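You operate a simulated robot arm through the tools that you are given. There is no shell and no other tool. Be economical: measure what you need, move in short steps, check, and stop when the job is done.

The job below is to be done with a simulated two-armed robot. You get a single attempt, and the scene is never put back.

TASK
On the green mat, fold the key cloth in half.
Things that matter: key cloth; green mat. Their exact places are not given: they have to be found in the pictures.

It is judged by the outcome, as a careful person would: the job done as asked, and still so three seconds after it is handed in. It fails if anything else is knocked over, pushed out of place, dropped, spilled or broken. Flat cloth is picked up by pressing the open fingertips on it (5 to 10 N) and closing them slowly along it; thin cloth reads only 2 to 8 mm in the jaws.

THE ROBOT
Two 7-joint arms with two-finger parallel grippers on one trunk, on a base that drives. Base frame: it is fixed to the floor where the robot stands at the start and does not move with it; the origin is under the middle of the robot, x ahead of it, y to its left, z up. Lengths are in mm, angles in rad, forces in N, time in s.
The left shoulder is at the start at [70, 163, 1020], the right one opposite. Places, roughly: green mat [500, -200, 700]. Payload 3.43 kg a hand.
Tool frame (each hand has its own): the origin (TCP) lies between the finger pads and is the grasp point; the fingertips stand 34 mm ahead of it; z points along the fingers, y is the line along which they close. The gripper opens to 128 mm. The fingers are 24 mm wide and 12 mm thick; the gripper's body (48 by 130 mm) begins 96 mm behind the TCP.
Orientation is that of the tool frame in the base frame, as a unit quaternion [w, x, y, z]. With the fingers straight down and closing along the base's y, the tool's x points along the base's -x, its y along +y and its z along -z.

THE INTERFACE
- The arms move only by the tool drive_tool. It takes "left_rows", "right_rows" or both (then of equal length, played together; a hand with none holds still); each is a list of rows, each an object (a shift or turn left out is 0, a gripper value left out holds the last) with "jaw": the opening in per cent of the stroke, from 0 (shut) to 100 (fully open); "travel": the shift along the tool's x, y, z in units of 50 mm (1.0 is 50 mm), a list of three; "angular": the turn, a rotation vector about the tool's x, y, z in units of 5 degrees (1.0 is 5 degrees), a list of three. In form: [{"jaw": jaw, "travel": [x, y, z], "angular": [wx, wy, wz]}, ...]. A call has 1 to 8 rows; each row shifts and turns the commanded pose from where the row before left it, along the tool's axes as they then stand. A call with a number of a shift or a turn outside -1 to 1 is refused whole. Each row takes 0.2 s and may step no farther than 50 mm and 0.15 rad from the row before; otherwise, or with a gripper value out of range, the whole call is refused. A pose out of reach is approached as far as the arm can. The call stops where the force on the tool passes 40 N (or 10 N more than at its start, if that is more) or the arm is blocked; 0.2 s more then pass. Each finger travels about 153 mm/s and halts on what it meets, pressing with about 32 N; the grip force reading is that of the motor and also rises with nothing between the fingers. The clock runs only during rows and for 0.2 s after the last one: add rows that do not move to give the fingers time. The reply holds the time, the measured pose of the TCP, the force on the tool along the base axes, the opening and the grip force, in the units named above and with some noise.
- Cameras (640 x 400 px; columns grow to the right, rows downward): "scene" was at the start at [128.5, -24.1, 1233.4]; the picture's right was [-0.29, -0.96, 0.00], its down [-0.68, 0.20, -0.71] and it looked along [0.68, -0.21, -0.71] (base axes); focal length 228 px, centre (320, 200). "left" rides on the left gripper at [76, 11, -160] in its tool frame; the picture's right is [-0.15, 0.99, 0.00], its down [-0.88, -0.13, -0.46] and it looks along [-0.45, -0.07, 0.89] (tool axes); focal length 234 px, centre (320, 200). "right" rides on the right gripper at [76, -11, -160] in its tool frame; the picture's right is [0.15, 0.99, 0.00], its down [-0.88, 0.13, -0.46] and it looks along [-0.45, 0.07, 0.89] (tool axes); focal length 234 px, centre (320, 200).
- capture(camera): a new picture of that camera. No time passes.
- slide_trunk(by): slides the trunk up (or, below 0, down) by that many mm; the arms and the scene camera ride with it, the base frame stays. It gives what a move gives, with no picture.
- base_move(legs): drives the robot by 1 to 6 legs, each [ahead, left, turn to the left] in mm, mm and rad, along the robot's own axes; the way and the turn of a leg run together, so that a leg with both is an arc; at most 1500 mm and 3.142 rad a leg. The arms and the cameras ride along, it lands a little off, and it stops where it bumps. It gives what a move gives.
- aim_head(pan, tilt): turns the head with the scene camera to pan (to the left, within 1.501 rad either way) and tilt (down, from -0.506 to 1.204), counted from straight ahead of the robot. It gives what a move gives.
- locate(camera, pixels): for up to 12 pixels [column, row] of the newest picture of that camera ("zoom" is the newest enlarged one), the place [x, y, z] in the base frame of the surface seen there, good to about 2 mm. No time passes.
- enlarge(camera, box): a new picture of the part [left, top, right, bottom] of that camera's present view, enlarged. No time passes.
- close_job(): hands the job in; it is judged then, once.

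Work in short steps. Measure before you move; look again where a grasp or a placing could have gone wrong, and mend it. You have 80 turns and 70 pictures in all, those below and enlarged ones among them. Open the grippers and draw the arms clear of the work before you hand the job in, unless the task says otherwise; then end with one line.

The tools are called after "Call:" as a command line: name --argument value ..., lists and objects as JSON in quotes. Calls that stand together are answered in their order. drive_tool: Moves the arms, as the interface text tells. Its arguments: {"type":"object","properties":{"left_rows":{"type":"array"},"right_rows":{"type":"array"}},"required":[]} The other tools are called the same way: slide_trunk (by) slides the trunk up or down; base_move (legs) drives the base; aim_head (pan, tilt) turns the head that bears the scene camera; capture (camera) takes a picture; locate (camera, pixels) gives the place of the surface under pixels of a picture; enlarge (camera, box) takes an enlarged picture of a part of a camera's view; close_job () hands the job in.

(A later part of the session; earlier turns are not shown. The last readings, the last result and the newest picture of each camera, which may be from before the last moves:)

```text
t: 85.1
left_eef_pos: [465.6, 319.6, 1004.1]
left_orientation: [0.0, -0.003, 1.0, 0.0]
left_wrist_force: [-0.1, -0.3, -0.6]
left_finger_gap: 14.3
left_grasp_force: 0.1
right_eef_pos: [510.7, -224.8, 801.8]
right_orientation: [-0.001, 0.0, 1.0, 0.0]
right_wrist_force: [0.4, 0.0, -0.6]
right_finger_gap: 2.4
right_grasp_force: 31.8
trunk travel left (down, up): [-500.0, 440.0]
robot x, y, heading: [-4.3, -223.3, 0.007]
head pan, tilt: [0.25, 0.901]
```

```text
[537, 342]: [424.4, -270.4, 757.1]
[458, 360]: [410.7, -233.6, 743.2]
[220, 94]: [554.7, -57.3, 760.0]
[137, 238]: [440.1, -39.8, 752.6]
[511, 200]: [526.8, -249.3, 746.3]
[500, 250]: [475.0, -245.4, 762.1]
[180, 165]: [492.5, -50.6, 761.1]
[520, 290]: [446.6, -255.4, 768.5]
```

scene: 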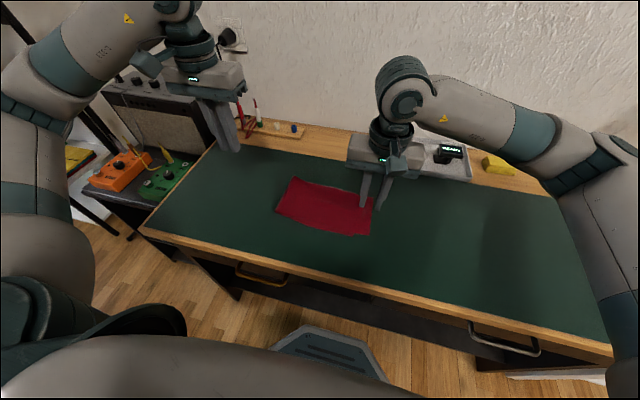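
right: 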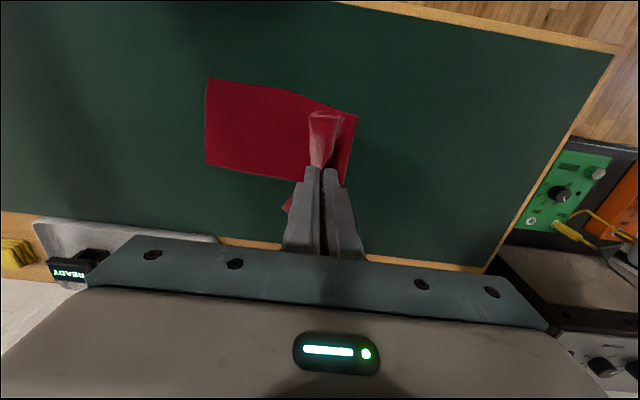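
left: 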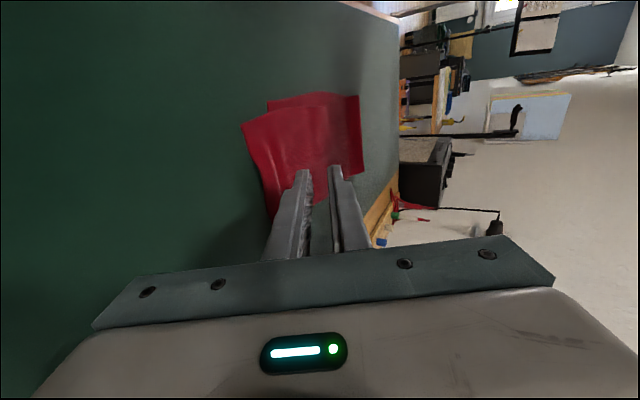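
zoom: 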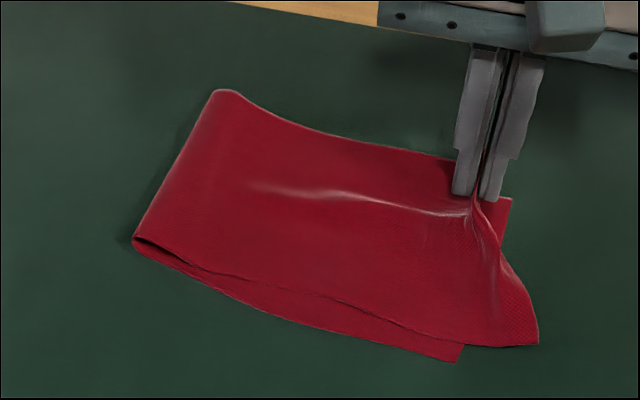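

The pinch holds a lot of rolled material, so I release here to let it flatten, then regrasp right at the edge with a small bite.

Call:
drive_tool --right_rows '[{"travel": [0, -0.2, 0.1]}, {"travel": [0, -0.2, 0.1]}, {"jaw": 4}, {"jaw": 10}, {"jaw": 14}, {"travel": [0, -0.1, -0.2]}, {"travel": [0, -0.1, -0.8]}, {"travel": [0, -0.1, -0.8]}]'

Call:
drive_tool --right_rows '[{"travel": [0, -0.9, 0]}, {"travel": [0, -0.9, 0]}, {}]'

Call:
enlarge --camera "scene" --box '[260, 155, 400, 245]'

```text
t: 86.9
left_eef_pos: [466.0, 320.6, 1005.5]
left_orientation: [0.0, -0.002, 1.0, 0.0]
left_wrist_force: [-0.8, 0.2, 0.0]
left_finger_gap: 14.3
left_grasp_force: 0.1
right_eef_pos: [511.5, -258.5, 881.6]
right_orientation: [0.001, 0.0, 1.0, 0.0]
right_wrist_force: [-0.2, -0.2, 0.1]
right_finger_gap: 17.8
right_grasp_force: 0.0
trunk travel left (down, up): [-500.0, 440.0]
robot x, y, heading: [-1.2, -221.1, 0.006]
head pan, tilt: [0.25, 0.901]
```

```text
t: 87.7
left_eef_pos: [465.4, 320.7, 1003.2]
left_orientation: [0.0, -0.003, 1.0, 0.001]
left_wrist_force: [-0.2, 0.4, -0.2]
left_finger_gap: 14.5
left_grasp_force: 0.0
right_eef_pos: [510.5, -348.4, 882.5]
right_orientation: [0.0, -0.001, 1.0, 0.0]
right_wrist_force: [0.4, 0.4, -0.1]
right_finger_gap: 17.9
right_grasp_force: 0.0
trunk travel left (down, up): [-500.0, 440.0]
robot x, y, heading: [-0.3, -224.8, 0.005]
head pan, tilt: [0.25, 0.901]
```

```text
4.44 times, centred on (330, 200) of scene
```

zoom: 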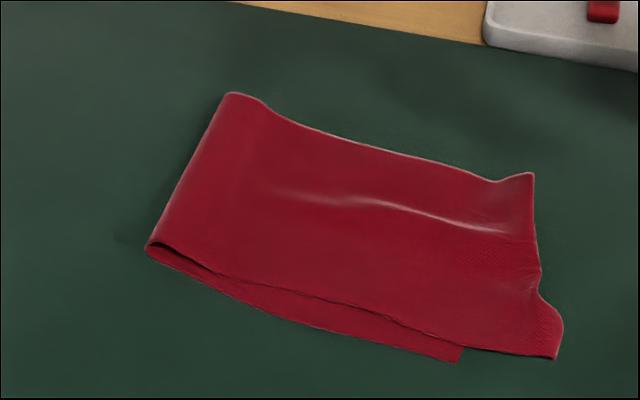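

It flattened well again. I measure the upper end and overhang.

Call:
locate --camera "zoom" --pixels '[[556, 357], [562, 325], [541, 290], [539, 265], [532, 176], [460, 360], [232, 95], [150, 247], [500, 184], [190, 170], [500, 270]]'

```text
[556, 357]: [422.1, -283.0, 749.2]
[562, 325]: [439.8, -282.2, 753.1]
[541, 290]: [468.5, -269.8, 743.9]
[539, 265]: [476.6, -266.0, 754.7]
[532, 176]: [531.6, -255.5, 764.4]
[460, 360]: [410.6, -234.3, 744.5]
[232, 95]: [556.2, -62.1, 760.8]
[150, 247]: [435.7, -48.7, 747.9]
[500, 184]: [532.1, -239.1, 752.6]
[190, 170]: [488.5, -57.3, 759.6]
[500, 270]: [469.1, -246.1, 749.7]
```

Overhang: 48 mm near, 28 mm mid. I grasp the single-layer overhang at (445,-267) with an 18 mm gap for a small bite.

Call:
drive_tool --right_rows '[{"jaw": 14, "travel": [0.5, 0.6, 0]}, {"travel": [0.5, 0.6, 0]}, {"travel": [0.3, 0.42, 0.2]}, {"travel": [0, 0, 0.8]}, {"travel": [0, 0, 0.9]}, {}]'

Call:
enlarge --camera "right" --box '[220, 60, 500, 240]'

```text
t: 89.1
left_eef_pos: [464.4, 320.1, 1003.8]
left_orientation: [0.0, -0.002, 1.0, 0.0]
left_wrist_force: [-0.4, 0.1, 0.9]
left_finger_gap: 14.1
left_grasp_force: 0.1
right_eef_pos: [444.4, -270.2, 787.6]
right_orientation: [0.001, 0.0, 1.0, 0.0]
right_wrist_force: [-0.2, -0.1, -0.5]
right_finger_gap: 18.0
right_grasp_force: 0.0
trunk travel left (down, up): [-500.0, 440.0]
robot x, y, heading: [-0.1, -223.9, 0.003]
head pan, tilt: [0.25, 0.901]
```

```text
2.22 times, centred on (360, 150) of right
```

zoom: 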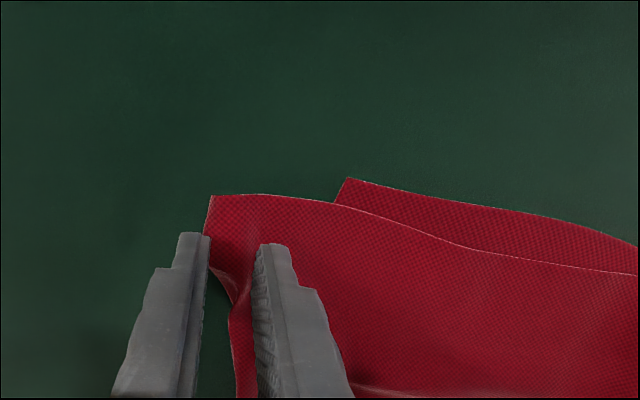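

The outer finger is just beyond the edge; I shift 6 mm inward and 6 mm nearer, then press gently.

Call:
drive_tool --right_rows '[{"travel": [0.12, 0.12, 0.1]}, {"travel": [0, 0, 0.05]}, {}]'

Call:
drive_tool --right_rows '[{"travel": [0, 0, 0.025]}, {}]'

```text
t: 89.9
left_eef_pos: [465.0, 319.8, 1003.9]
left_orientation: [0.0, -0.002, 1.0, 0.0]
left_wrist_force: [0.4, -0.4, 0.0]
left_finger_gap: 14.4
left_grasp_force: 0.1
right_eef_pos: [438.1, -262.9, 780.8]
right_orientation: [0.0, 0.001, 1.0, 0.0]
right_wrist_force: [0.8, 0.5, 0.4]
right_finger_gap: 18.0
right_grasp_force: 0.1
trunk travel left (down, up): [-500.0, 440.0]
robot x, y, heading: [3.1, -223.5, 0.005]
head pan, tilt: [0.25, 0.901]
```

```text
t: 90.5
left_eef_pos: [464.6, 320.7, 1003.6]
left_orientation: [0.0, -0.002, 1.0, -0.001]
left_wrist_force: [-0.7, 0.2, -0.6]
left_finger_gap: 14.0
left_grasp_force: 0.1
right_eef_pos: [438.8, -263.1, 778.7]
right_orientation: [0.0, 0.0, 1.0, 0.0]
right_wrist_force: [0.0, 0.1, 4.3]
right_finger_gap: 17.9
right_grasp_force: 0.1
trunk travel left (down, up): [-500.0, 440.0]
robot x, y, heading: [-0.6, -217.3, 0.001]
head pan, tilt: [0.25, 0.901]
```

Contact at 4.3 N. I close slowly, then lift while moving back toward the fold with a clockwise turn.

Call:
drive_tool --right_rows '[{"jaw": 12}, {"jaw": 10}, {"jaw": 8}, {"jaw": 6}, {"jaw": 4}, {"jaw": 2}, {"jaw": 0}, {}]'

Call:
drive_tool --right_rows '[{"travel": [0, 0.2, -0.4]}, {"travel": [0, 0.4, -0.4]}, {"travel": [0, 0.5, -0.4]}, {"travel": [0, 0.6, -0.4]}, {"travel": [0, 0.6, -0.3]}, {"travel": [0, 0.6, -0.2]}, {"travel": [0, 0.6, 0]}, {}]'

Call:
enlarge --camera "scene" --box '[220, 110, 440, 250]'

```text
t: 92.3
left_eef_pos: [463.4, 319.9, 1005.6]
left_orientation: [-0.001, -0.002, 1.0, 0.0]
left_wrist_force: [0.3, -0.9, 0.0]
left_finger_gap: 14.1
left_grasp_force: 0.0
right_eef_pos: [437.3, -262.9, 778.9]
right_orientation: [0.001, 0.001, 1.0, 0.001]
right_wrist_force: [1.6, -2.0, 11.9]
right_finger_gap: 2.1
right_grasp_force: 32.1
trunk travel left (down, up): [-500.0, 440.0]
robot x, y, heading: [0.3, -223.1, 0.003]
head pan, tilt: [0.25, 0.901]
```

```text
t: 94.1
left_eef_pos: [466.1, 319.9, 1006.4]
left_orientation: [0.0, -0.003, 1.0, 0.0]
left_wrist_force: [0.2, 0.3, 0.4]
left_finger_gap: 13.9
left_grasp_force: 0.2
right_eef_pos: [440.7, -87.0, 885.0]
right_orientation: [0.0, -0.001, 1.0, 0.001]
right_wrist_force: [1.0, 0.2, 0.2]
right_finger_gap: 2.1
right_grasp_force: 31.7
trunk travel left (down, up): [-500.0, 440.0]
robot x, y, heading: [3.5, -225.4, 0.006]
head pan, tilt: [0.25, 0.901]
```

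```text
2.86 times, centred on (330, 180) of scene
```

zoom: 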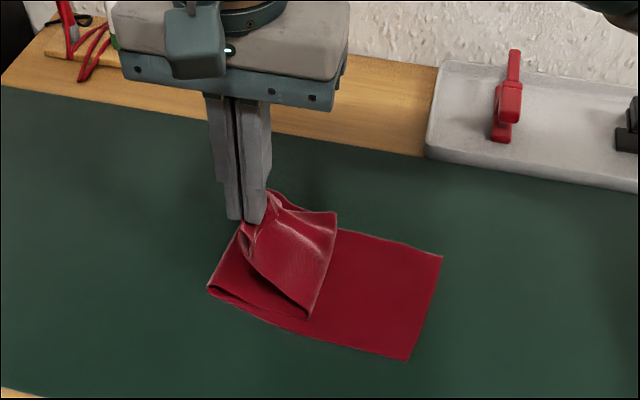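

Good, a small bite at the end. I swing further to open the old crease, then return low near the fold with the clockwise turn.

Call:
drive_tool --right_rows '[{"travel": [0, 0.6, -0.1]}, {"travel": [0, 0.6, -0.1]}, {"travel": [0, 0.6, 0]}, {"travel": [0, 0.6, 0]}, {"travel": [0, 0.4, 0]}, {}]'

Call:
drive_tool --right_rows '[{"travel": [0, -0.5, 0]}, {"travel": [0, -0.5, 0]}, {"travel": [0, -0.5, 0.2], "angular": [0, 0, 1]}, {"travel": [0, -0.5, 0.4], "angular": [0, 0, 1]}, {"travel": [0, -0.4, 0.4]}, {"travel": [0, -0.2, 0.4]}, {}]'

Call:
enlarge --camera "scene" --box '[220, 110, 440, 250]'

```text
t: 95.5
left_eef_pos: [464.4, 320.1, 1004.4]
left_orientation: [0.001, -0.003, 1.0, 0.0]
left_wrist_force: [0.3, 0.3, 0.6]
left_finger_gap: 14.2
left_grasp_force: 0.1
right_eef_pos: [438.9, 54.8, 893.9]
right_orientation: [0.0, 0.0, 1.0, 0.001]
right_wrist_force: [0.7, 0.3, -0.2]
right_finger_gap: 1.8
right_grasp_force: 32.2
trunk travel left (down, up): [-500.0, 440.0]
robot x, y, heading: [-5.0, -226.0, 0.005]
head pan, tilt: [0.25, 0.901]
```

```text
t: 97.1
left_eef_pos: [465.8, 319.7, 1005.2]
left_orientation: [0.0, -0.003, 1.0, 0.0]
left_wrist_force: [0.5, -0.2, 0.5]
left_finger_gap: 14.2
left_grasp_force: 0.1
right_eef_pos: [431.2, -78.9, 822.6]
right_orientation: [0.0, 0.087, 0.996, 0.0]
right_wrist_force: [-1.1, 0.3, 0.5]
right_finger_gap: 2.0
right_grasp_force: 32.2
trunk travel left (down, up): [-500.0, 440.0]
robot x, y, heading: [-1.5, -223.2, 0.003]
head pan, tilt: [0.25, 0.901]
```

```text
2.86 times, centred on (330, 180) of scene
```

zoom: 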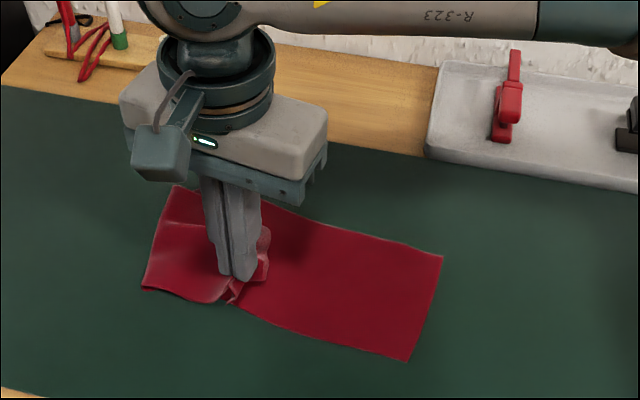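

The fold line sits well outward now. I lay the end outward at low height to y≈−222.

Call:
drive_tool --right_rows '[{"travel": [-0.083, -0.47, 0]}, {"travel": [-0.083, -0.47, 0]}, {"travel": [-0.083, -0.47, 0]}, {"travel": [-0.083, -0.47, 0.05]}, {"travel": [-0.083, -0.47, 0.05]}, {"travel": [-0.083, -0.4, 0.05]}, {}]'

Call:
enlarge --camera "scene" --box '[220, 110, 440, 250]'

```text
t: 98.7
left_eef_pos: [464.9, 320.6, 1006.1]
left_orientation: [0.001, -0.003, 1.0, 0.0]
left_wrist_force: [0.7, -0.2, -0.2]
left_finger_gap: 14.4
left_grasp_force: 0.0
right_eef_pos: [435.1, -214.2, 816.3]
right_orientation: [-0.001, 0.087, 0.996, 0.0]
right_wrist_force: [0.0, 0.7, -0.6]
right_finger_gap: 2.1
right_grasp_force: 31.9
trunk travel left (down, up): [-500.0, 440.0]
robot x, y, heading: [3.0, -223.4, 0.004]
head pan, tilt: [0.25, 0.901]
```

```text
2.86 times, centred on (330, 180) of scene
```

zoom: 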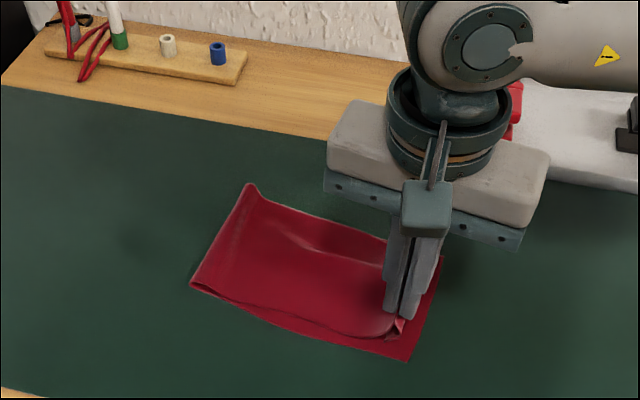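

Very neat. I lower straight down, release, and rise.

Call:
drive_tool --right_rows '[{"travel": [0.04, -0.06, 0.3]}, {"travel": [0.04, 0.04, 0.3]}, {"travel": [0, 0.04, 0.06]}, {}, {"jaw": 4}, {"jaw": 8}, {"jaw": 12}, {}]'

Call:
drive_tool --right_rows '[{"travel": [0, 0, -0.15]}, {"travel": [0, 0, -0.3]}, {"travel": [0, 0, -0.8]}, {"travel": [0, 0, -0.8]}, {"travel": [0, -0.9, 0]}, {"travel": [0, -0.9, 0]}, {"travel": [0, -0.9, 0]}, {}]'

Call:
enlarge --camera "scene" --box '[260, 155, 400, 245]'

Call:
locate --camera "zoom" --pixels '[[460, 360], [515, 200]]'

```text
t: 100.5
left_eef_pos: [464.7, 320.9, 1004.8]
left_orientation: [0.0, -0.002, 1.0, 0.0]
left_wrist_force: [-0.6, -0.1, -0.5]
left_finger_gap: 14.3
left_grasp_force: 0.0
right_eef_pos: [430.5, -214.7, 782.2]
right_orientation: [0.001, 0.087, 0.996, 0.0]
right_wrist_force: [-1.0, -1.0, 0.3]
right_finger_gap: 15.0
right_grasp_force: 0.0
trunk travel left (down, up): [-500.0, 440.0]
robot x, y, heading: [-2.9, -226.3, 0.01]
head pan, tilt: [0.25, 0.901]
```

```text
t: 102.3
left_eef_pos: [465.4, 320.1, 1003.7]
left_orientation: [0.0, -0.002, 1.0, -0.001]
left_wrist_force: [-0.6, -0.1, -0.5]
left_finger_gap: 14.1
left_grasp_force: 0.1
right_eef_pos: [407.5, -346.8, 881.2]
right_orientation: [0.0, 0.086, 0.996, -0.001]
right_wrist_force: [0.3, -0.6, 0.2]
right_finger_gap: 15.3
right_grasp_force: 0.1
trunk travel left (down, up): [-500.0, 440.0]
robot x, y, heading: [-0.1, -223.4, 0.006]
head pan, tilt: [0.25, 0.901]
```

```text
4.44 times, centred on (330, 200) of scene
```

zoom: 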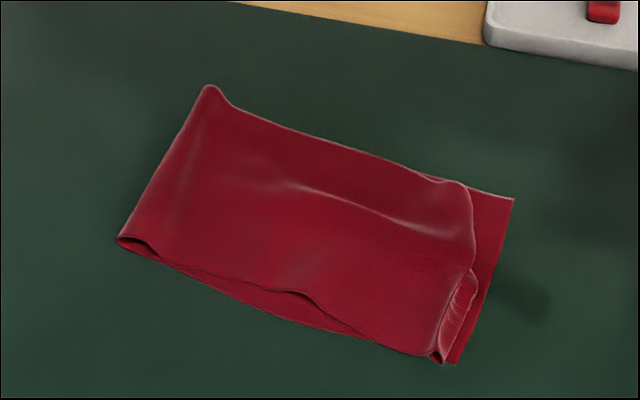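

```text
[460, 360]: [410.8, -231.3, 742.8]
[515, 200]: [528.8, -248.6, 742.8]
```

Much better: aligned near corner, short by a little at the far side. I measure.

Call:
locate --camera "zoom" --pixels '[[440, 358], [472, 285], [472, 240], [468, 192], [430, 178], [210, 90], [120, 240], [165, 165], [300, 190], [450, 225], [443, 340]]'

Call:
enlarge --camera "right" --box '[330, 20, 620, 200]'

```text
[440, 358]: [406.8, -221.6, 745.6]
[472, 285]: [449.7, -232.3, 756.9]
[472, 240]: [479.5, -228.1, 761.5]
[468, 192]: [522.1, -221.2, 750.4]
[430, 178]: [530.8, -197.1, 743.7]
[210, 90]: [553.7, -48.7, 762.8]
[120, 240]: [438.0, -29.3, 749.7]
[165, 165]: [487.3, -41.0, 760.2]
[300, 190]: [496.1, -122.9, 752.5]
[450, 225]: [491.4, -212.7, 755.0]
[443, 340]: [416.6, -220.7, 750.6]
```

```text
2.21 times, centred on (475, 110) of right
```

zoom: 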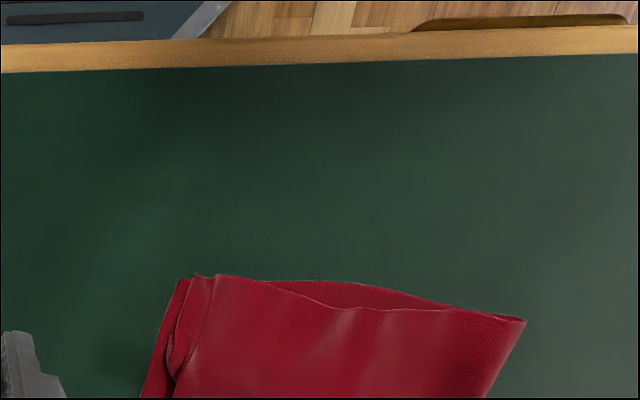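

Upper end: near −222 (lower −232), mid −232, far −221 (lower −249); the far edge looks rolled up. I move the right hand for a closer look at it.

Call:
drive_tool --right_rows '[{"jaw": 0, "travel": [-0.8, 0, 0], "angular": [0, 0, -1]}, {"travel": [-0.8, 0, 0], "angular": [0, 0, -1]}, {"travel": [-0.6, 0.6, 0]}, {"travel": [-0.6, 0.6, 0]}, {}]'

Call:
enlarge --camera "right" --box '[260, 60, 500, 210]'

```text
t: 103.5
left_eef_pos: [465.9, 319.4, 1005.5]
left_orientation: [0.001, -0.002, 1.0, 0.0]
left_wrist_force: [0.6, 0.3, 0.0]
left_finger_gap: 14.3
left_grasp_force: 0.3
right_eef_pos: [546.7, -298.6, 884.4]
right_orientation: [0.0, 0.001, 1.0, 0.0]
right_wrist_force: [0.7, -0.1, 0.3]
right_finger_gap: 0.0
right_grasp_force: 31.7
trunk travel left (down, up): [-500.0, 440.0]
robot x, y, heading: [-1.3, -224.3, 0.005]
head pan, tilt: [0.25, 0.901]
```

```text
2.67 times, centred on (380, 135) of right
```

zoom: 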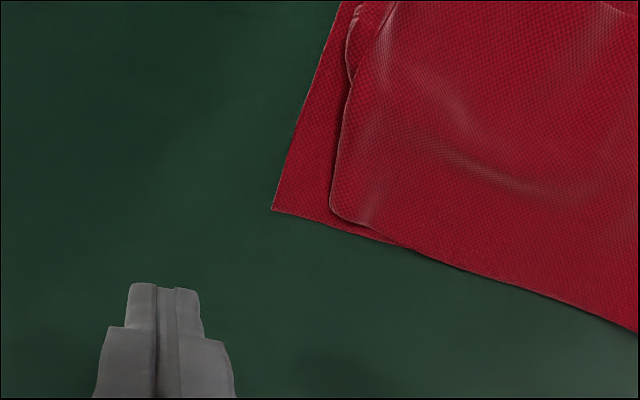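

The far half of the edge is tucked under like a hem. I'll pinch the upper layer a little inside it at (498,-195), lift so the hem drops open, and lay it back.

Call:
drive_tool --right_rows '[{"jaw": 13, "travel": [0.4, 0.7, 0]}, {"travel": [0.4, 0.7, 0]}, {"travel": [0.18, 0.68, 0.3]}, {"travel": [0, 0, 0.7]}, {"travel": [0, 0, 0.7]}, {}]'

Call:
drive_tool --right_rows '[{"travel": [0, 0, 0.16]}, {}]'

Call:
drive_tool --right_rows '[{"travel": [0, 0, 0.05]}, {}]'

```text
t: 104.9
left_eef_pos: [465.8, 320.9, 1004.6]
left_orientation: [0.0, -0.002, 1.0, 0.0]
left_wrist_force: [0.8, -0.7, -0.2]
left_finger_gap: 14.1
left_grasp_force: 0.0
right_eef_pos: [494.9, -194.3, 799.2]
right_orientation: [0.0, -0.001, 1.0, 0.0]
right_wrist_force: [-0.2, -0.2, 0.6]
right_finger_gap: 16.6
right_grasp_force: 0.0
trunk travel left (down, up): [-500.0, 440.0]
robot x, y, heading: [-1.1, -225.3, 0.004]
head pan, tilt: [0.25, 0.901]
```

```text
t: 105.5
left_eef_pos: [464.8, 321.1, 1005.2]
left_orientation: [-0.001, -0.002, 1.0, 0.0]
left_wrist_force: [-0.6, -0.1, 1.3]
left_finger_gap: 13.9
left_grasp_force: 0.1
right_eef_pos: [495.0, -194.9, 791.3]
right_orientation: [0.0, 0.0, 1.0, 0.0]
right_wrist_force: [-0.2, -0.4, 0.3]
right_finger_gap: 16.6
right_grasp_force: 0.1
trunk travel left (down, up): [-500.0, 440.0]
robot x, y, heading: [-4.9, -220.9, 0.001]
head pan, tilt: [0.25, 0.901]
```

```text
t: 106.1
left_eef_pos: [466.1, 319.7, 1004.1]
left_orientation: [0.0, -0.002, 1.0, -0.001]
left_wrist_force: [-0.4, 0.2, 0.2]
left_finger_gap: 14.0
left_grasp_force: 0.0
right_eef_pos: [496.1, -194.6, 787.9]
right_orientation: [0.0, 0.0, 1.0, 0.0]
right_wrist_force: [-0.1, 0.3, -0.2]
right_finger_gap: 16.5
right_grasp_force: 0.1
trunk travel left (down, up): [-500.0, 440.0]
robot x, y, heading: [-0.7, -221.8, 0.005]
head pan, tilt: [0.25, 0.901]
```

No contact yet; I continue in small steps.

Call:
drive_tool --right_rows '[{"travel": [0, 0, 0.07]}, {}]'

Call:
drive_tool --right_rows '[{"travel": [0, 0, 0.05]}, {}]'

```text
t: 106.7
left_eef_pos: [465.9, 319.7, 1004.2]
left_orientation: [-0.001, -0.002, 1.0, 0.0]
left_wrist_force: [-0.6, -0.2, -0.5]
left_finger_gap: 14.2
left_grasp_force: 0.1
right_eef_pos: [496.5, -193.6, 785.5]
right_orientation: [0.0, 0.0, 1.0, 0.001]
right_wrist_force: [0.6, 0.1, 0.8]
right_finger_gap: 16.6
right_grasp_force: 0.0
trunk travel left (down, up): [-500.0, 440.0]
robot x, y, heading: [0.4, -226.8, 0.001]
head pan, tilt: [0.25, 0.901]
```

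```text
t: 107.3
left_eef_pos: [466.3, 320.5, 1005.1]
left_orientation: [0.0, -0.003, 1.0, 0.0]
left_wrist_force: [0.3, 0.8, 0.2]
left_finger_gap: 14.1
left_grasp_force: 0.1
right_eef_pos: [497.4, -195.5, 783.5]
right_orientation: [0.001, 0.0, 1.0, 0.0]
right_wrist_force: [0.7, -0.4, -0.1]
right_finger_gap: 16.3
right_grasp_force: 0.1
trunk travel left (down, up): [-500.0, 440.0]
robot x, y, heading: [-0.2, -221.0, 0.004]
head pan, tilt: [0.25, 0.901]
```

Nearly there; another 3 mm, then close slowly.

Call:
drive_tool --right_rows '[{"travel": [0, 0, 0.06]}, {}]'

Call:
drive_tool --right_rows '[{"travel": [0, 0, 0.015], "jaw": 12}, {"jaw": 10}, {"jaw": 8}, {"jaw": 6}, {"jaw": 4}, {"jaw": 2}, {"jaw": 0}, {}]'

Call:
drive_tool --right_rows '[{"travel": [0, 0, -0.3]}, {"travel": [0, 0.1, -0.4]}, {"travel": [0, 0.2, -0.4]}, {"travel": [0, 0.2, -0.3]}, {}]'

Call:
enlarge --camera "scene" --box '[240, 130, 420, 245]'

```text
t: 107.9
left_eef_pos: [464.6, 320.3, 1004.0]
left_orientation: [-0.001, -0.002, 1.0, 0.0]
left_wrist_force: [0.4, -0.3, 0.0]
left_finger_gap: 14.2
left_grasp_force: 0.0
right_eef_pos: [495.8, -194.8, 780.0]
right_orientation: [0.0, 0.0, 1.0, 0.0]
right_wrist_force: [-0.9, -0.5, 1.8]
right_finger_gap: 16.8
right_grasp_force: 0.4
trunk travel left (down, up): [-500.0, 440.0]
robot x, y, heading: [3.0, -223.3, 0.003]
head pan, tilt: [0.25, 0.901]
```

```text
t: 109.7
left_eef_pos: [464.6, 319.8, 1006.2]
left_orientation: [0.0, -0.003, 1.0, 0.0]
left_wrist_force: [-0.2, -0.5, -0.5]
left_finger_gap: 14.1
left_grasp_force: 0.2
right_eef_pos: [495.4, -195.2, 779.6]
right_orientation: [0.001, 0.0, 1.0, 0.0]
right_wrist_force: [0.5, -2.1, 8.8]
right_finger_gap: 0.1
right_grasp_force: 31.6
trunk travel left (down, up): [-500.0, 440.0]
robot x, y, heading: [2.2, -218.8, 0.004]
head pan, tilt: [0.25, 0.901]
```

```text
t: 110.9
left_eef_pos: [466.2, 319.3, 1004.9]
left_orientation: [0.0, -0.002, 1.0, 0.0]
left_wrist_force: [0.5, -0.1, 1.0]
left_finger_gap: 14.3
left_grasp_force: 0.0
right_eef_pos: [496.6, -170.7, 849.1]
right_orientation: [0.0, 0.0, 1.0, 0.0]
right_wrist_force: [0.0, 0.3, 0.3]
right_finger_gap: 0.3
right_grasp_force: 32.1
trunk travel left (down, up): [-500.0, 440.0]
robot x, y, heading: [4.0, -224.8, 0.006]
head pan, tilt: [0.25, 0.901]
```

```text
3.48 times, centred on (330, 188) of scene
```

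zoom: 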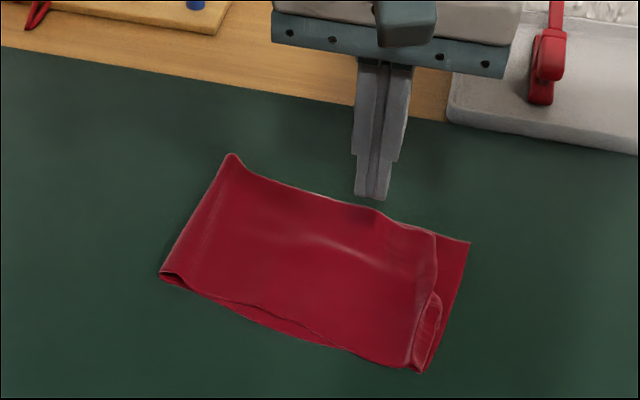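

The pinch missed (gap 0.3) and the cloth is unchanged. One more try with a 32 mm gap and firmer pressing.

Call:
drive_tool --right_rows '[{"jaw": 25, "travel": [0, -0.5, 0.2]}, {"travel": [0, 0, 0.5]}, {"travel": [0, 0, 0.5]}, {"travel": [0, 0, 0.2]}, {}]'

Call:
drive_tool --right_rows '[{"travel": [0, 0, 0.03]}, {}]'

```text
t: 112.1
left_eef_pos: [464.8, 320.7, 1005.8]
left_orientation: [0.0, -0.002, 1.0, 0.0]
left_wrist_force: [0.1, -0.7, 0.5]
left_finger_gap: 14.3
left_grasp_force: 0.2
right_eef_pos: [496.1, -193.8, 780.1]
right_orientation: [0.0, 0.0, 1.0, 0.0]
right_wrist_force: [-0.3, -0.4, 0.8]
right_finger_gap: 31.9
right_grasp_force: 0.0
trunk travel left (down, up): [-500.0, 440.0]
robot x, y, heading: [3.0, -225.2, 0.006]
head pan, tilt: [0.25, 0.901]
```

```text
t: 112.7
left_eef_pos: [464.4, 320.3, 1004.9]
left_orientation: [0.0, -0.003, 1.0, 0.0]
left_wrist_force: [-0.4, 0.7, -0.3]
left_finger_gap: 14.3
left_grasp_force: 0.1
right_eef_pos: [496.0, -194.1, 779.5]
right_orientation: [0.001, 0.0, 1.0, 0.0]
right_wrist_force: [1.3, -0.1, 10.4]
right_finger_gap: 32.7
right_grasp_force: 0.7
trunk travel left (down, up): [-500.0, 440.0]
robot x, y, heading: [2.5, -222.6, 0.005]
head pan, tilt: [0.25, 0.901]
```

Pressing at 10 N; I close slowly and lift a little.

Call:
drive_tool --right_rows '[{"jaw": 22}, {"jaw": 19}, {"jaw": 16}, {"jaw": 13}, {"jaw": 10}, {"jaw": 7}, {"jaw": 4}, {"jaw": 0}]'

Call:
drive_tool --right_rows '[{}, {"travel": [0, 0, -0.3]}, {"travel": [0, 0.1, -0.4]}, {"travel": [0, 0.2, -0.4]}, {"travel": [0, 0.2, -0.3]}, {}]'

Call:
enlarge --camera "scene" --box '[240, 130, 420, 245]'

```text
t: 114.5
left_eef_pos: [463.8, 319.7, 1005.8]
left_orientation: [0.002, -0.003, 1.0, 0.0]
left_wrist_force: [0.4, 0.4, -0.2]
left_finger_gap: 14.4
left_grasp_force: 0.0
right_eef_pos: [496.2, -193.3, 779.9]
right_orientation: [0.001, 0.0, 1.0, 0.0]
right_wrist_force: [2.5, -0.7, 17.3]
right_finger_gap: 2.3
right_grasp_force: 32.3
trunk travel left (down, up): [-500.0, 440.0]
robot x, y, heading: [-2.4, -225.2, 0.002]
head pan, tilt: [0.25, 0.901]
```

```text
t: 115.9
left_eef_pos: [466.6, 320.4, 1004.4]
left_orientation: [0.0, -0.002, 1.0, 0.0]
left_wrist_force: [-0.2, -0.3, -0.5]
left_finger_gap: 14.2
left_grasp_force: 0.1
right_eef_pos: [496.8, -170.3, 847.9]
right_orientation: [0.0, 0.0, 1.0, 0.0]
right_wrist_force: [-0.2, 0.2, -0.1]
right_finger_gap: 2.5
right_grasp_force: 32.1
trunk travel left (down, up): [-500.0, 440.0]
robot x, y, heading: [2.2, -221.5, 0.004]
head pan, tilt: [0.25, 0.901]
```

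```text
3.48 times, centred on (330, 188) of scene
```

zoom: 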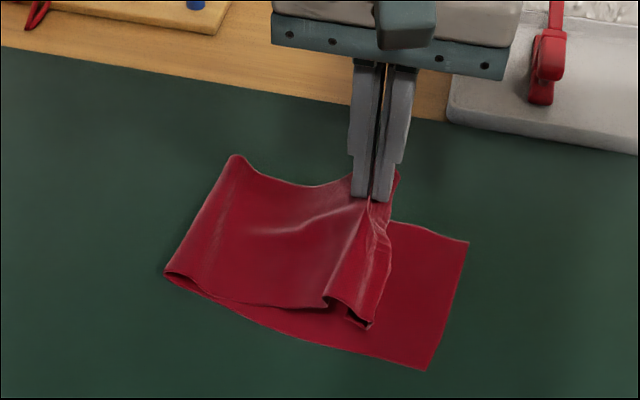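

Only the upper layer is held and the hem hangs open. I move out to y≈−205, then descend while backing toward +y so the flap lays outward.

Call:
drive_tool --right_rows '[{"travel": [0, -0.35, 0.2]}, {"travel": [0, -0.35, 0.2]}, {"travel": [0, 0, 0.05]}, {"travel": [0, 0.12, 0.2]}, {"travel": [0, 0.12, 0.2]}, {"travel": [0, 0.1, 0.2]}, {"travel": [0, 0.06, 0.2]}, {}]'

Call:
enlarge --camera "scene" --box '[240, 130, 420, 245]'

```text
t: 117.7
left_eef_pos: [465.2, 319.6, 1004.8]
left_orientation: [0.0, -0.002, 1.0, 0.0]
left_wrist_force: [-0.2, 0.0, 0.1]
left_finger_gap: 14.1
left_grasp_force: 0.0
right_eef_pos: [496.9, -182.9, 785.7]
right_orientation: [-0.001, 0.0, 1.0, 0.001]
right_wrist_force: [-0.4, -0.3, -0.3]
right_finger_gap: 2.5
right_grasp_force: 32.2
trunk travel left (down, up): [-500.0, 440.0]
robot x, y, heading: [0.3, -222.0, 0.002]
head pan, tilt: [0.25, 0.901]
```

```text
3.48 times, centred on (330, 188) of scene
```

zoom: 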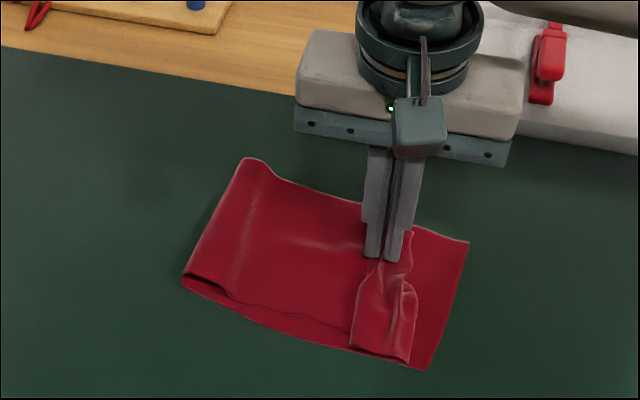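

The flap now lays outward. I release and rise.

Call:
drive_tool --right_rows '[{"jaw": 4, "travel": [0, -0.05, 0.04]}, {"jaw": 8}, {"jaw": 12}, {}, {"travel": [0, -0.1, -0.15]}, {"travel": [0, -0.1, -0.4]}, {"travel": [0, 0, -0.8]}, {"travel": [0, 0, -0.8]}]'

Call:
drive_tool --right_rows '[{"travel": [0, -0.9, -0.2]}, {"travel": [0, -0.9, 0]}, {"travel": [0, -0.9, 0]}, {"travel": [0, -0.9, 0]}, {}]'

Call:
enlarge --camera "scene" --box '[260, 155, 400, 245]'

Call:
locate --camera "zoom" --pixels '[[460, 360], [512, 200], [220, 95], [135, 245]]'

```text
t: 119.5
left_eef_pos: [463.8, 320.4, 1004.1]
left_orientation: [0.0, -0.002, 1.0, 0.0]
left_wrist_force: [-0.2, 0.9, -0.5]
left_finger_gap: 14.1
left_grasp_force: 0.1
right_eef_pos: [496.4, -193.8, 891.0]
right_orientation: [0.0, 0.0, 1.0, 0.0]
right_wrist_force: [-0.5, -0.5, 0.0]
right_finger_gap: 15.3
right_grasp_force: 0.1
trunk travel left (down, up): [-500.0, 440.0]
robot x, y, heading: [-4.2, -222.3, 0.005]
head pan, tilt: [0.25, 0.901]
```

```text
t: 120.7
left_eef_pos: [466.6, 321.6, 1003.8]
left_orientation: [0.0, -0.003, 1.0, -0.001]
left_wrist_force: [-0.6, -0.1, 0.5]
left_finger_gap: 14.0
left_grasp_force: 0.1
right_eef_pos: [498.0, -376.8, 899.0]
right_orientation: [0.001, -0.001, 1.0, -0.001]
right_wrist_force: [-0.4, 0.4, 0.4]
right_finger_gap: 15.1
right_grasp_force: 0.1
trunk travel left (down, up): [-500.0, 440.0]
robot x, y, heading: [3.0, -225.4, 0.002]
head pan, tilt: [0.25, 0.901]
```

```text
4.44 times, centred on (330, 200) of scene
```

zoom: 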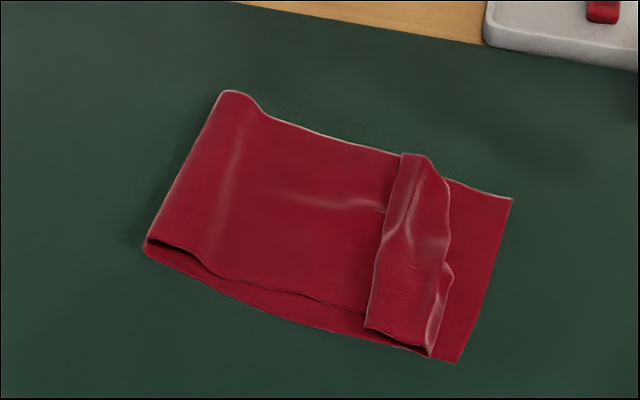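

```text
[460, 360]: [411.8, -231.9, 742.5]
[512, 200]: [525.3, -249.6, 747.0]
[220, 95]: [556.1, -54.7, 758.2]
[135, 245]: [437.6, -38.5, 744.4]
```

The end flap lies folded back on top: a strip with its free edge at (370,325)–(402,158). I measure the strip so I can grip it and flip it outward.

Call:
locate --camera "zoom" --pixels '[[372, 318], [382, 250], [404, 165], [390, 240], [410, 240], [430, 240], [445, 240], [400, 280], [420, 200], [440, 190], [430, 350], [360, 260]]'

```text
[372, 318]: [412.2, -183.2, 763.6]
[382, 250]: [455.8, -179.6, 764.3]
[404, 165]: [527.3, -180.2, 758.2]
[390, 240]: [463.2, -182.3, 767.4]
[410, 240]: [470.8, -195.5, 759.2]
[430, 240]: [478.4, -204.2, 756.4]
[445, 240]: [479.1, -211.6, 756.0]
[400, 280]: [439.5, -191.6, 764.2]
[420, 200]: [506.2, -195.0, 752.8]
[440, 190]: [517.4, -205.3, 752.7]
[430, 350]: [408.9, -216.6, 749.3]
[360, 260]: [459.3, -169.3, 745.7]
```

The flap's free edge stands about 20 mm up at y≈−181. I straddle it at (463,−184) with a 40 mm gap and close.

Call:
drive_tool --right_rows '[{"jaw": 32, "travel": [0.35, 0.9, 0]}, {"travel": [0.35, 0.9, 0]}, {"travel": [0, 0.9, 0]}, {"travel": [0, 0.9, 0]}, {"travel": [0, 0.26, 0.6]}, {"travel": [0, 0, 0.8]}, {"travel": [0, 0, 0.76]}, {}]'

Call:
drive_tool --right_rows '[{"jaw": 27}, {"jaw": 22}, {"jaw": 17}, {"jaw": 12}, {"jaw": 7}, {"jaw": 3}, {"jaw": 0}, {}]'

```text
t: 122.5
left_eef_pos: [464.7, 320.6, 1004.3]
left_orientation: [0.001, -0.003, 1.0, 0.001]
left_wrist_force: [-0.4, 0.3, -0.2]
left_finger_gap: 14.0
left_grasp_force: 0.1
right_eef_pos: [462.4, -183.9, 793.7]
right_orientation: [0.0, -0.001, 1.0, 0.0]
right_wrist_force: [0.7, -0.5, 0.3]
right_finger_gap: 41.1
right_grasp_force: 0.1
trunk travel left (down, up): [-500.0, 440.0]
robot x, y, heading: [-0.3, -222.0, 0.003]
head pan, tilt: [0.25, 0.901]
```

```text
t: 124.3
left_eef_pos: [465.7, 319.9, 1003.9]
left_orientation: [0.0, -0.002, 1.0, 0.0]
left_wrist_force: [0.4, 0.6, 0.4]
left_finger_gap: 14.0
left_grasp_force: 0.1
right_eef_pos: [460.9, -183.9, 793.5]
right_orientation: [0.0, 0.0, 1.0, 0.0]
right_wrist_force: [-0.5, 0.6, 0.6]
right_finger_gap: 1.7
right_grasp_force: 32.0
trunk travel left (down, up): [-500.0, 440.0]
robot x, y, heading: [-0.6, -227.6, 0.002]
head pan, tilt: [0.25, 0.901]
```

Gripped (1.7 mm). I lift 45 mm, then tilt 40° while moving slightly outward, and look.

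Call:
drive_tool --right_rows '[{"travel": [0, 0, -0.4]}, {"travel": [0, 0, -0.5]}, {}]'

Call:
drive_tool --right_rows '[{"travel": [0, -0.12, 0], "angular": [-1, 0, 0]}, {"travel": [0, -0.12, -0.01], "angular": [-1, 0, 0]}, {"travel": [0, -0.118, -0.02], "angular": [-1, 0, 0]}, {"travel": [0, -0.116, -0.03], "angular": [-1, 0, 0]}, {"travel": [0, -0.113, -0.04], "angular": [-1, 0, 0]}, {"travel": [0, -0.109, -0.05], "angular": [-1, 0, 0]}, {"travel": [0, -0.104, -0.06], "angular": [-1, 0, 0]}, {"travel": [0, -0.1, -0.07], "angular": [-1, 0, 0]}]'

Call:
enlarge --camera "scene" --box '[240, 130, 420, 245]'

```text
t: 125.1
left_eef_pos: [465.9, 319.4, 1003.5]
left_orientation: [0.0, -0.002, 1.0, -0.001]
left_wrist_force: [-0.3, -1.0, 0.5]
left_finger_gap: 14.0
left_grasp_force: 0.0
right_eef_pos: [462.8, -183.4, 839.3]
right_orientation: [0.001, -0.002, 1.0, 0.0]
right_wrist_force: [-0.4, 0.0, 0.1]
right_finger_gap: 1.5
right_grasp_force: 32.2
trunk travel left (down, up): [-500.0, 440.0]
robot x, y, heading: [5.0, -224.2, 0.004]
head pan, tilt: [0.25, 0.901]
```

```text
t: 126.9
left_eef_pos: [464.3, 320.4, 1005.1]
left_orientation: [0.001, -0.002, 1.0, 0.001]
left_wrist_force: [-0.7, -0.3, -0.7]
left_finger_gap: 13.9
left_grasp_force: 0.0
right_eef_pos: [461.4, -232.6, 837.5]
right_orientation: [-0.001, -0.001, 0.94, 0.342]
right_wrist_force: [0.6, 0.7, -1.5]
right_finger_gap: 1.4
right_grasp_force: 32.2
trunk travel left (down, up): [-500.0, 440.0]
robot x, y, heading: [4.5, -222.9, 0.006]
head pan, tilt: [0.25, 0.901]
```

```text
3.48 times, centred on (330, 188) of scene
```

zoom: 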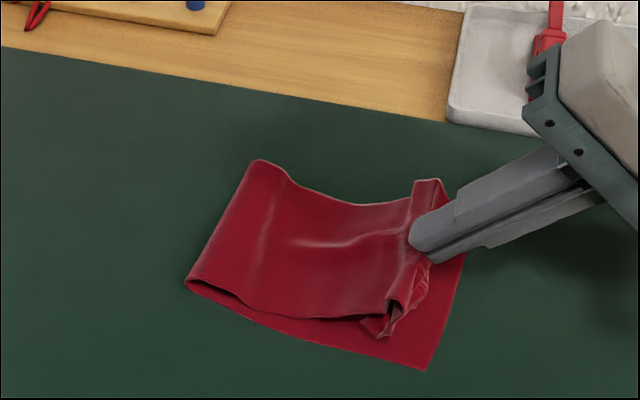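

This matches the state before my first clean release. I lower to the lower layer, open, and withdraw along the fingers.

Call:
drive_tool --right_rows '[{"travel": [0, -0.227, 0.27]}, {"travel": [0, -0.227, 0.27]}, {"travel": [0, -0.215, 0.255]}, {}, {"jaw": 4}, {"jaw": 8}, {"jaw": 11}, {}]'

Call:
drive_tool --right_rows '[{}, {"travel": [0, 0, -0.15]}, {"travel": [0, 0, -0.2]}, {"travel": [0, 0, -0.3]}, {"travel": [0, 0, -0.5]}, {"travel": [0, 0, -0.8]}, {"travel": [0, 0, -0.8]}, {"travel": [0, 0, -0.8]}]'

Call:
enlarge --camera "scene" --box '[260, 155, 400, 245]'

```text
t: 128.7
left_eef_pos: [464.9, 320.4, 1003.2]
left_orientation: [0.0, -0.002, 1.0, 0.0]
left_wrist_force: [-0.8, 0.9, -0.5]
left_finger_gap: 14.2
left_grasp_force: 0.1
right_eef_pos: [462.1, -231.1, 786.0]
right_orientation: [0.0, 0.0, 0.939, 0.343]
right_wrist_force: [0.3, 0.3, 0.9]
right_finger_gap: 13.9
right_grasp_force: 0.0
trunk travel left (down, up): [-500.0, 440.0]
robot x, y, heading: [1.7, -223.2, 0.002]
head pan, tilt: [0.25, 0.901]
```

```text
t: 130.5
left_eef_pos: [465.2, 319.3, 1005.7]
left_orientation: [0.0, -0.003, 1.0, 0.0]
left_wrist_force: [0.2, 0.0, 0.6]
left_finger_gap: 14.0
left_grasp_force: 0.1
right_eef_pos: [458.2, -345.1, 924.7]
right_orientation: [0.0, -0.001, 0.94, 0.342]
right_wrist_force: [0.3, 1.0, 0.6]
right_finger_gap: 14.3
right_grasp_force: 0.0
trunk travel left (down, up): [-500.0, 440.0]
robot x, y, heading: [2.5, -221.0, 0.004]
head pan, tilt: [0.25, 0.901]
```

```text
4.44 times, centred on (330, 200) of scene
```

zoom: 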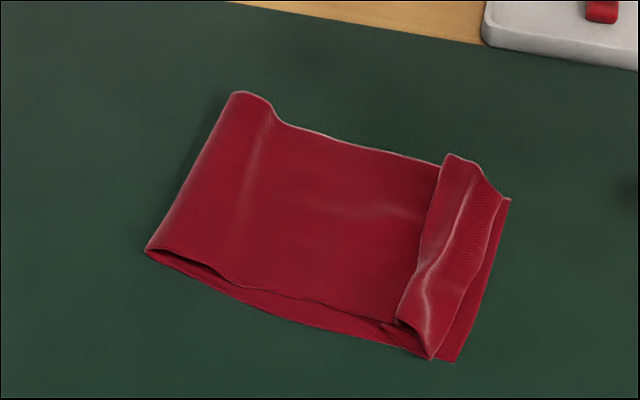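

The hem still lies back on top, so I'll do a final re-lay holding the raw edge itself. I locate that edge while untilting the hand.

Call:
locate --camera "zoom" --pixels '[[402, 318], [420, 260], [432, 210], [445, 158], [440, 240], [460, 200], [425, 290], [410, 240], [498, 210], [432, 355], [235, 95], [150, 248]]'

Call:
drive_tool --right_rows '[{"angular": [1, 0, 0]}, {"angular": [1, 0, 0]}, {"angular": [1, 0, 0]}, {"angular": [1, 0, 0]}, {"angular": [1, 0, 0]}, {"angular": [1, 0, 0]}, {"angular": [1, 0, 0]}, {"angular": [1, 0, 0]}]'

```text
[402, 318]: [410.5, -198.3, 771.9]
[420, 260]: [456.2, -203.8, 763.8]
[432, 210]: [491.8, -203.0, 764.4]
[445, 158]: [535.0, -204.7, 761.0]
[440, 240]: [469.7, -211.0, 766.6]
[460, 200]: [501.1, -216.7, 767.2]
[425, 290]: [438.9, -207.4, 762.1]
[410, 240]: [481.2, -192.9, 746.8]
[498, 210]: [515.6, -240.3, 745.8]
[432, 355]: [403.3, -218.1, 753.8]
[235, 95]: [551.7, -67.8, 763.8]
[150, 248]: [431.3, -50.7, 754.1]
```

```text
t: 132.3
left_eef_pos: [464.9, 321.1, 1003.9]
left_orientation: [-0.001, -0.002, 1.0, 0.001]
left_wrist_force: [-0.6, -0.6, -0.7]
left_finger_gap: 14.2
left_grasp_force: 0.0
right_eef_pos: [461.0, -345.9, 922.3]
right_orientation: [0.0, 0.0, 1.0, -0.001]
right_wrist_force: [-0.4, 0.0, -0.1]
right_finger_gap: 14.1
right_grasp_force: 0.1
trunk travel left (down, up): [-500.0, 440.0]
robot x, y, heading: [0.5, -219.6, 0.003]
head pan, tilt: [0.25, 0.901]
```

The raw edge stands at y≈−204, z≈764. I straddle it at (472,−207) and close.

Call:
drive_tool --right_rows '[{"jaw": 31, "travel": [-0.22, 0.9, 0]}, {"travel": [0, 0.9, 0]}, {"travel": [0, 0.9, 0.2]}, {"travel": [0, 0.08, 0.8]}, {"travel": [0, 0, 0.8]}, {"travel": [0, 0, 0.84]}, {}]'

Call:
drive_tool --right_rows '[{"jaw": 26}, {"jaw": 21}, {"jaw": 16}, {"jaw": 11}, {"jaw": 7}, {"jaw": 3}, {"jaw": 0}, {}]'

```text
t: 133.9
left_eef_pos: [464.2, 320.6, 1004.1]
left_orientation: [0.0, -0.002, 1.0, 0.0]
left_wrist_force: [-0.4, 0.2, 0.2]
left_finger_gap: 14.2
left_grasp_force: 0.1
right_eef_pos: [474.0, -208.7, 790.2]
right_orientation: [0.0, -0.001, 1.0, 0.0]
right_wrist_force: [-0.2, -0.1, -0.4]
right_finger_gap: 39.6
right_grasp_force: 0.0
trunk travel left (down, up): [-500.0, 440.0]
robot x, y, heading: [0.6, -220.3, 0.005]
head pan, tilt: [0.25, 0.901]
```

```text
t: 135.7
left_eef_pos: [466.3, 319.6, 1005.1]
left_orientation: [0.0, -0.002, 1.0, 0.0]
left_wrist_force: [0.2, -0.6, -0.2]
left_finger_gap: 14.3
left_grasp_force: 0.1
right_eef_pos: [473.4, -209.5, 791.0]
right_orientation: [0.0, 0.0, 1.0, 0.0]
right_wrist_force: [0.8, -0.3, -0.1]
right_finger_gap: 2.3
right_grasp_force: 32.2
trunk travel left (down, up): [-500.0, 440.0]
robot x, y, heading: [1.8, -228.1, 0.003]
head pan, tilt: [0.25, 0.901]
5 turns are left
```

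Gripped (2.3 mm). With few turns left, I run the proven sequence: lift, swing to open the crease, return low near the fold, tilt, and lay out.

Call:
drive_tool --right_rows '[{"travel": [0, 0.2, -0.4]}, {"travel": [0, 0.4, -0.4]}, {"travel": [0, 0.5, -0.4]}, {"travel": [0, 0.6, -0.4]}, {"travel": [0, 0.6, -0.3]}, {"travel": [0, 0.6, -0.2]}, {"travel": [0, 0.6, 0]}, {}]'

Call:
drive_tool --right_rows '[{"travel": [0, 0.6, 0]}, {"travel": [0, 0.6, 0]}, {"travel": [0, 0.4, 0]}, {}, {}]'

Call:
drive_tool --right_rows '[{"travel": [0, -0.5, 0]}, {"travel": [0, -0.5, 0]}, {"travel": [0, -0.5, 0.2]}, {"travel": [0, -0.5, 0.4]}, {"travel": [0, -0.4, 0.4]}, {"travel": [0, -0.2, 0.3]}, {}]'

Call:
drive_tool --right_rows '[{"travel": [0, -0.24, 0], "angular": [-1, 0, 0]}, {"travel": [0, -0.239, -0.02], "angular": [-1, 0, 0]}, {"travel": [0, -0.236, -0.04], "angular": [-1, 0, 0]}, {"travel": [0, -0.232, -0.06], "angular": [-1, 0, 0]}, {"travel": [0, -0.226, -0.08], "angular": [-1, 0, 0]}, {"travel": [0, -0.218, -0.1], "angular": [-1, 0, 0]}, {"travel": [0, -0.208, -0.12], "angular": [-1, 0, 0]}, {"travel": [0, -0.197, -0.138], "angular": [-1, 0, 0]}]'

Call:
drive_tool --right_rows '[{"travel": [0.04, -0.266, -0.119]}, {"travel": [0.04, -0.266, -0.119]}, {"travel": [0.04, -0.266, -0.119]}, {"travel": [0.04, -0.266, -0.119]}, {}]'

```text
t: 137.5
left_eef_pos: [465.4, 319.9, 1005.1]
left_orientation: [0.0, -0.003, 1.0, 0.0]
left_wrist_force: [-0.3, 0.2, 0.4]
left_finger_gap: 14.0
left_grasp_force: 0.0
right_eef_pos: [471.7, -30.3, 896.3]
right_orientation: [-0.001, 0.0, 1.0, 0.0]
right_wrist_force: [0.6, -0.1, -0.3]
right_finger_gap: 2.4
right_grasp_force: 31.9
trunk travel left (down, up): [-500.0, 440.0]
robot x, y, heading: [-1.8, -225.7, 0.008]
head pan, tilt: [0.25, 0.901]
```

```text
t: 138.7
left_eef_pos: [463.6, 320.4, 1005.6]
left_orientation: [0.0, -0.003, 1.0, 0.0]
left_wrist_force: [-0.5, 0.6, -0.7]
left_finger_gap: 14.3
left_grasp_force: 0.1
right_eef_pos: [470.8, 49.4, 894.7]
right_orientation: [0.0, -0.001, 1.0, 0.0]
right_wrist_force: [0.3, 0.1, -0.1]
right_finger_gap: 2.8
right_grasp_force: 31.9
trunk travel left (down, up): [-500.0, 440.0]
robot x, y, heading: [1.6, -222.4, 0.005]
head pan, tilt: [0.25, 0.901]
```

```text
t: 140.3
left_eef_pos: [465.7, 320.7, 1004.6]
left_orientation: [0.0, -0.003, 1.0, 0.0]
left_wrist_force: [-0.6, 0.4, 0.8]
left_finger_gap: 14.1
left_grasp_force: 0.1
right_eef_pos: [472.2, -81.9, 830.7]
right_orientation: [0.0, -0.001, 1.0, 0.0]
right_wrist_force: [-0.1, 0.3, -0.5]
right_finger_gap: 2.5
right_grasp_force: 31.6
trunk travel left (down, up): [-500.0, 440.0]
robot x, y, heading: [-0.1, -223.3, 0.008]
head pan, tilt: [0.25, 0.901]
```

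```text
t: 142.1
left_eef_pos: [464.0, 320.3, 1006.1]
left_orientation: [0.0, -0.004, 1.0, 0.0]
left_wrist_force: [-0.7, -0.4, 0.8]
left_finger_gap: 14.0
left_grasp_force: 0.0
right_eef_pos: [473.1, -179.6, 829.4]
right_orientation: [0.0, 0.0, 0.939, 0.343]
right_wrist_force: [-0.3, -0.2, 0.0]
right_finger_gap: 2.8
right_grasp_force: 31.8
trunk travel left (down, up): [-500.0, 440.0]
robot x, y, heading: [-0.5, -225.3, 0.004]
head pan, tilt: [0.25, 0.901]
```

```text
t: 143.3
left_eef_pos: [465.2, 320.8, 1005.0]
left_orientation: [0.0, -0.002, 1.0, 0.0]
left_wrist_force: [0.4, -0.4, 0.5]
left_finger_gap: 14.1
left_grasp_force: 0.2
right_eef_pos: [465.0, -234.1, 814.6]
right_orientation: [0.001, 0.0, 0.94, 0.341]
right_wrist_force: [0.2, 0.1, 0.0]
right_finger_gap: 2.6
right_grasp_force: 32.1
trunk travel left (down, up): [-500.0, 440.0]
robot x, y, heading: [1.2, -223.7, 0.004]
head pan, tilt: [0.25, 0.901]
4 turns are left
```

Tip is at y≈−212. I look once before choosing the final release spot.

Call:
enlarge --camera "scene" --box '[240, 130, 420, 245]'

```text
refused: no pictures are left
3 turns are left
```

No pictures remain. I lower with the tip at y≈−220, release, withdraw along the fingers and draw clear.

Call:
drive_tool --right_rows '[{"travel": [0.02, -0.24, 0.165]}, {"travel": [0.02, -0.24, 0.165]}, {}, {"jaw": 4}, {"jaw": 8}, {"jaw": 11}, {}, {}]'

Call:
drive_tool --right_rows '[{"travel": [0, 0, -0.15]}, {"travel": [0, 0, -0.2]}, {"travel": [0, 0, -0.3]}, {"travel": [0, 0, -0.5]}, {"travel": [0, 0, -0.8]}, {"travel": [0, 0, -0.8]}, {"travel": [0, 0, -0.8]}, {"jaw": 60}]'

Call:
drive_tool --right_rows '[{"jaw": 100, "travel": [0, 0, -0.8]}, {"travel": [0, 0, -0.6]}, {}, {}, {}]' --left_rows '[{"jaw": 100}, {}, {}, {}, {}]'

```text
t: 145.1
left_eef_pos: [465.2, 320.0, 1004.5]
left_orientation: [0.0, -0.003, 1.0, 0.0]
left_wrist_force: [1.0, 0.1, -0.4]
left_finger_gap: 14.2
left_grasp_force: 0.0
right_eef_pos: [463.3, -242.0, 786.0]
right_orientation: [0.001, -0.001, 0.939, 0.343]
right_wrist_force: [0.7, 0.8, -0.1]
right_finger_gap: 14.1
right_grasp_force: 0.1
trunk travel left (down, up): [-500.0, 440.0]
robot x, y, heading: [0.6, -223.7, -0.001]
head pan, tilt: [0.25, 0.901]
```

```text
t: 146.9
left_eef_pos: [464.8, 319.1, 1005.3]
left_orientation: [0.0, -0.002, 1.0, 0.0]
left_wrist_force: [-0.1, 0.6, 0.7]
left_finger_gap: 14.0
left_grasp_force: 0.2
right_eef_pos: [462.4, -356.3, 920.4]
right_orientation: [0.0, -0.001, 0.94, 0.341]
right_wrist_force: [0.0, 0.8, 0.5]
right_finger_gap: 76.8
right_grasp_force: 0.1
trunk travel left (down, up): [-500.0, 440.0]
robot x, y, heading: [-0.8, -223.7, 0.008]
head pan, tilt: [0.25, 0.901]
```

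```text
t: 148.1
left_eef_pos: [465.7, 319.9, 1004.1]
left_orientation: [0.0, -0.003, 1.0, 0.0]
left_wrist_force: [0.5, 0.0, -0.8]
left_finger_gap: 127.8
left_grasp_force: 0.1
right_eef_pos: [463.9, -401.0, 974.9]
right_orientation: [0.0, 0.0, 0.94, 0.342]
right_wrist_force: [-0.2, -1.2, 0.1]
right_finger_gap: 127.9
right_grasp_force: 0.0
trunk travel left (down, up): [-500.0, 440.0]
robot x, y, heading: [-1.4, -222.5, 0.004]
head pan, tilt: [0.25, 0.901]
2 turns are left
```

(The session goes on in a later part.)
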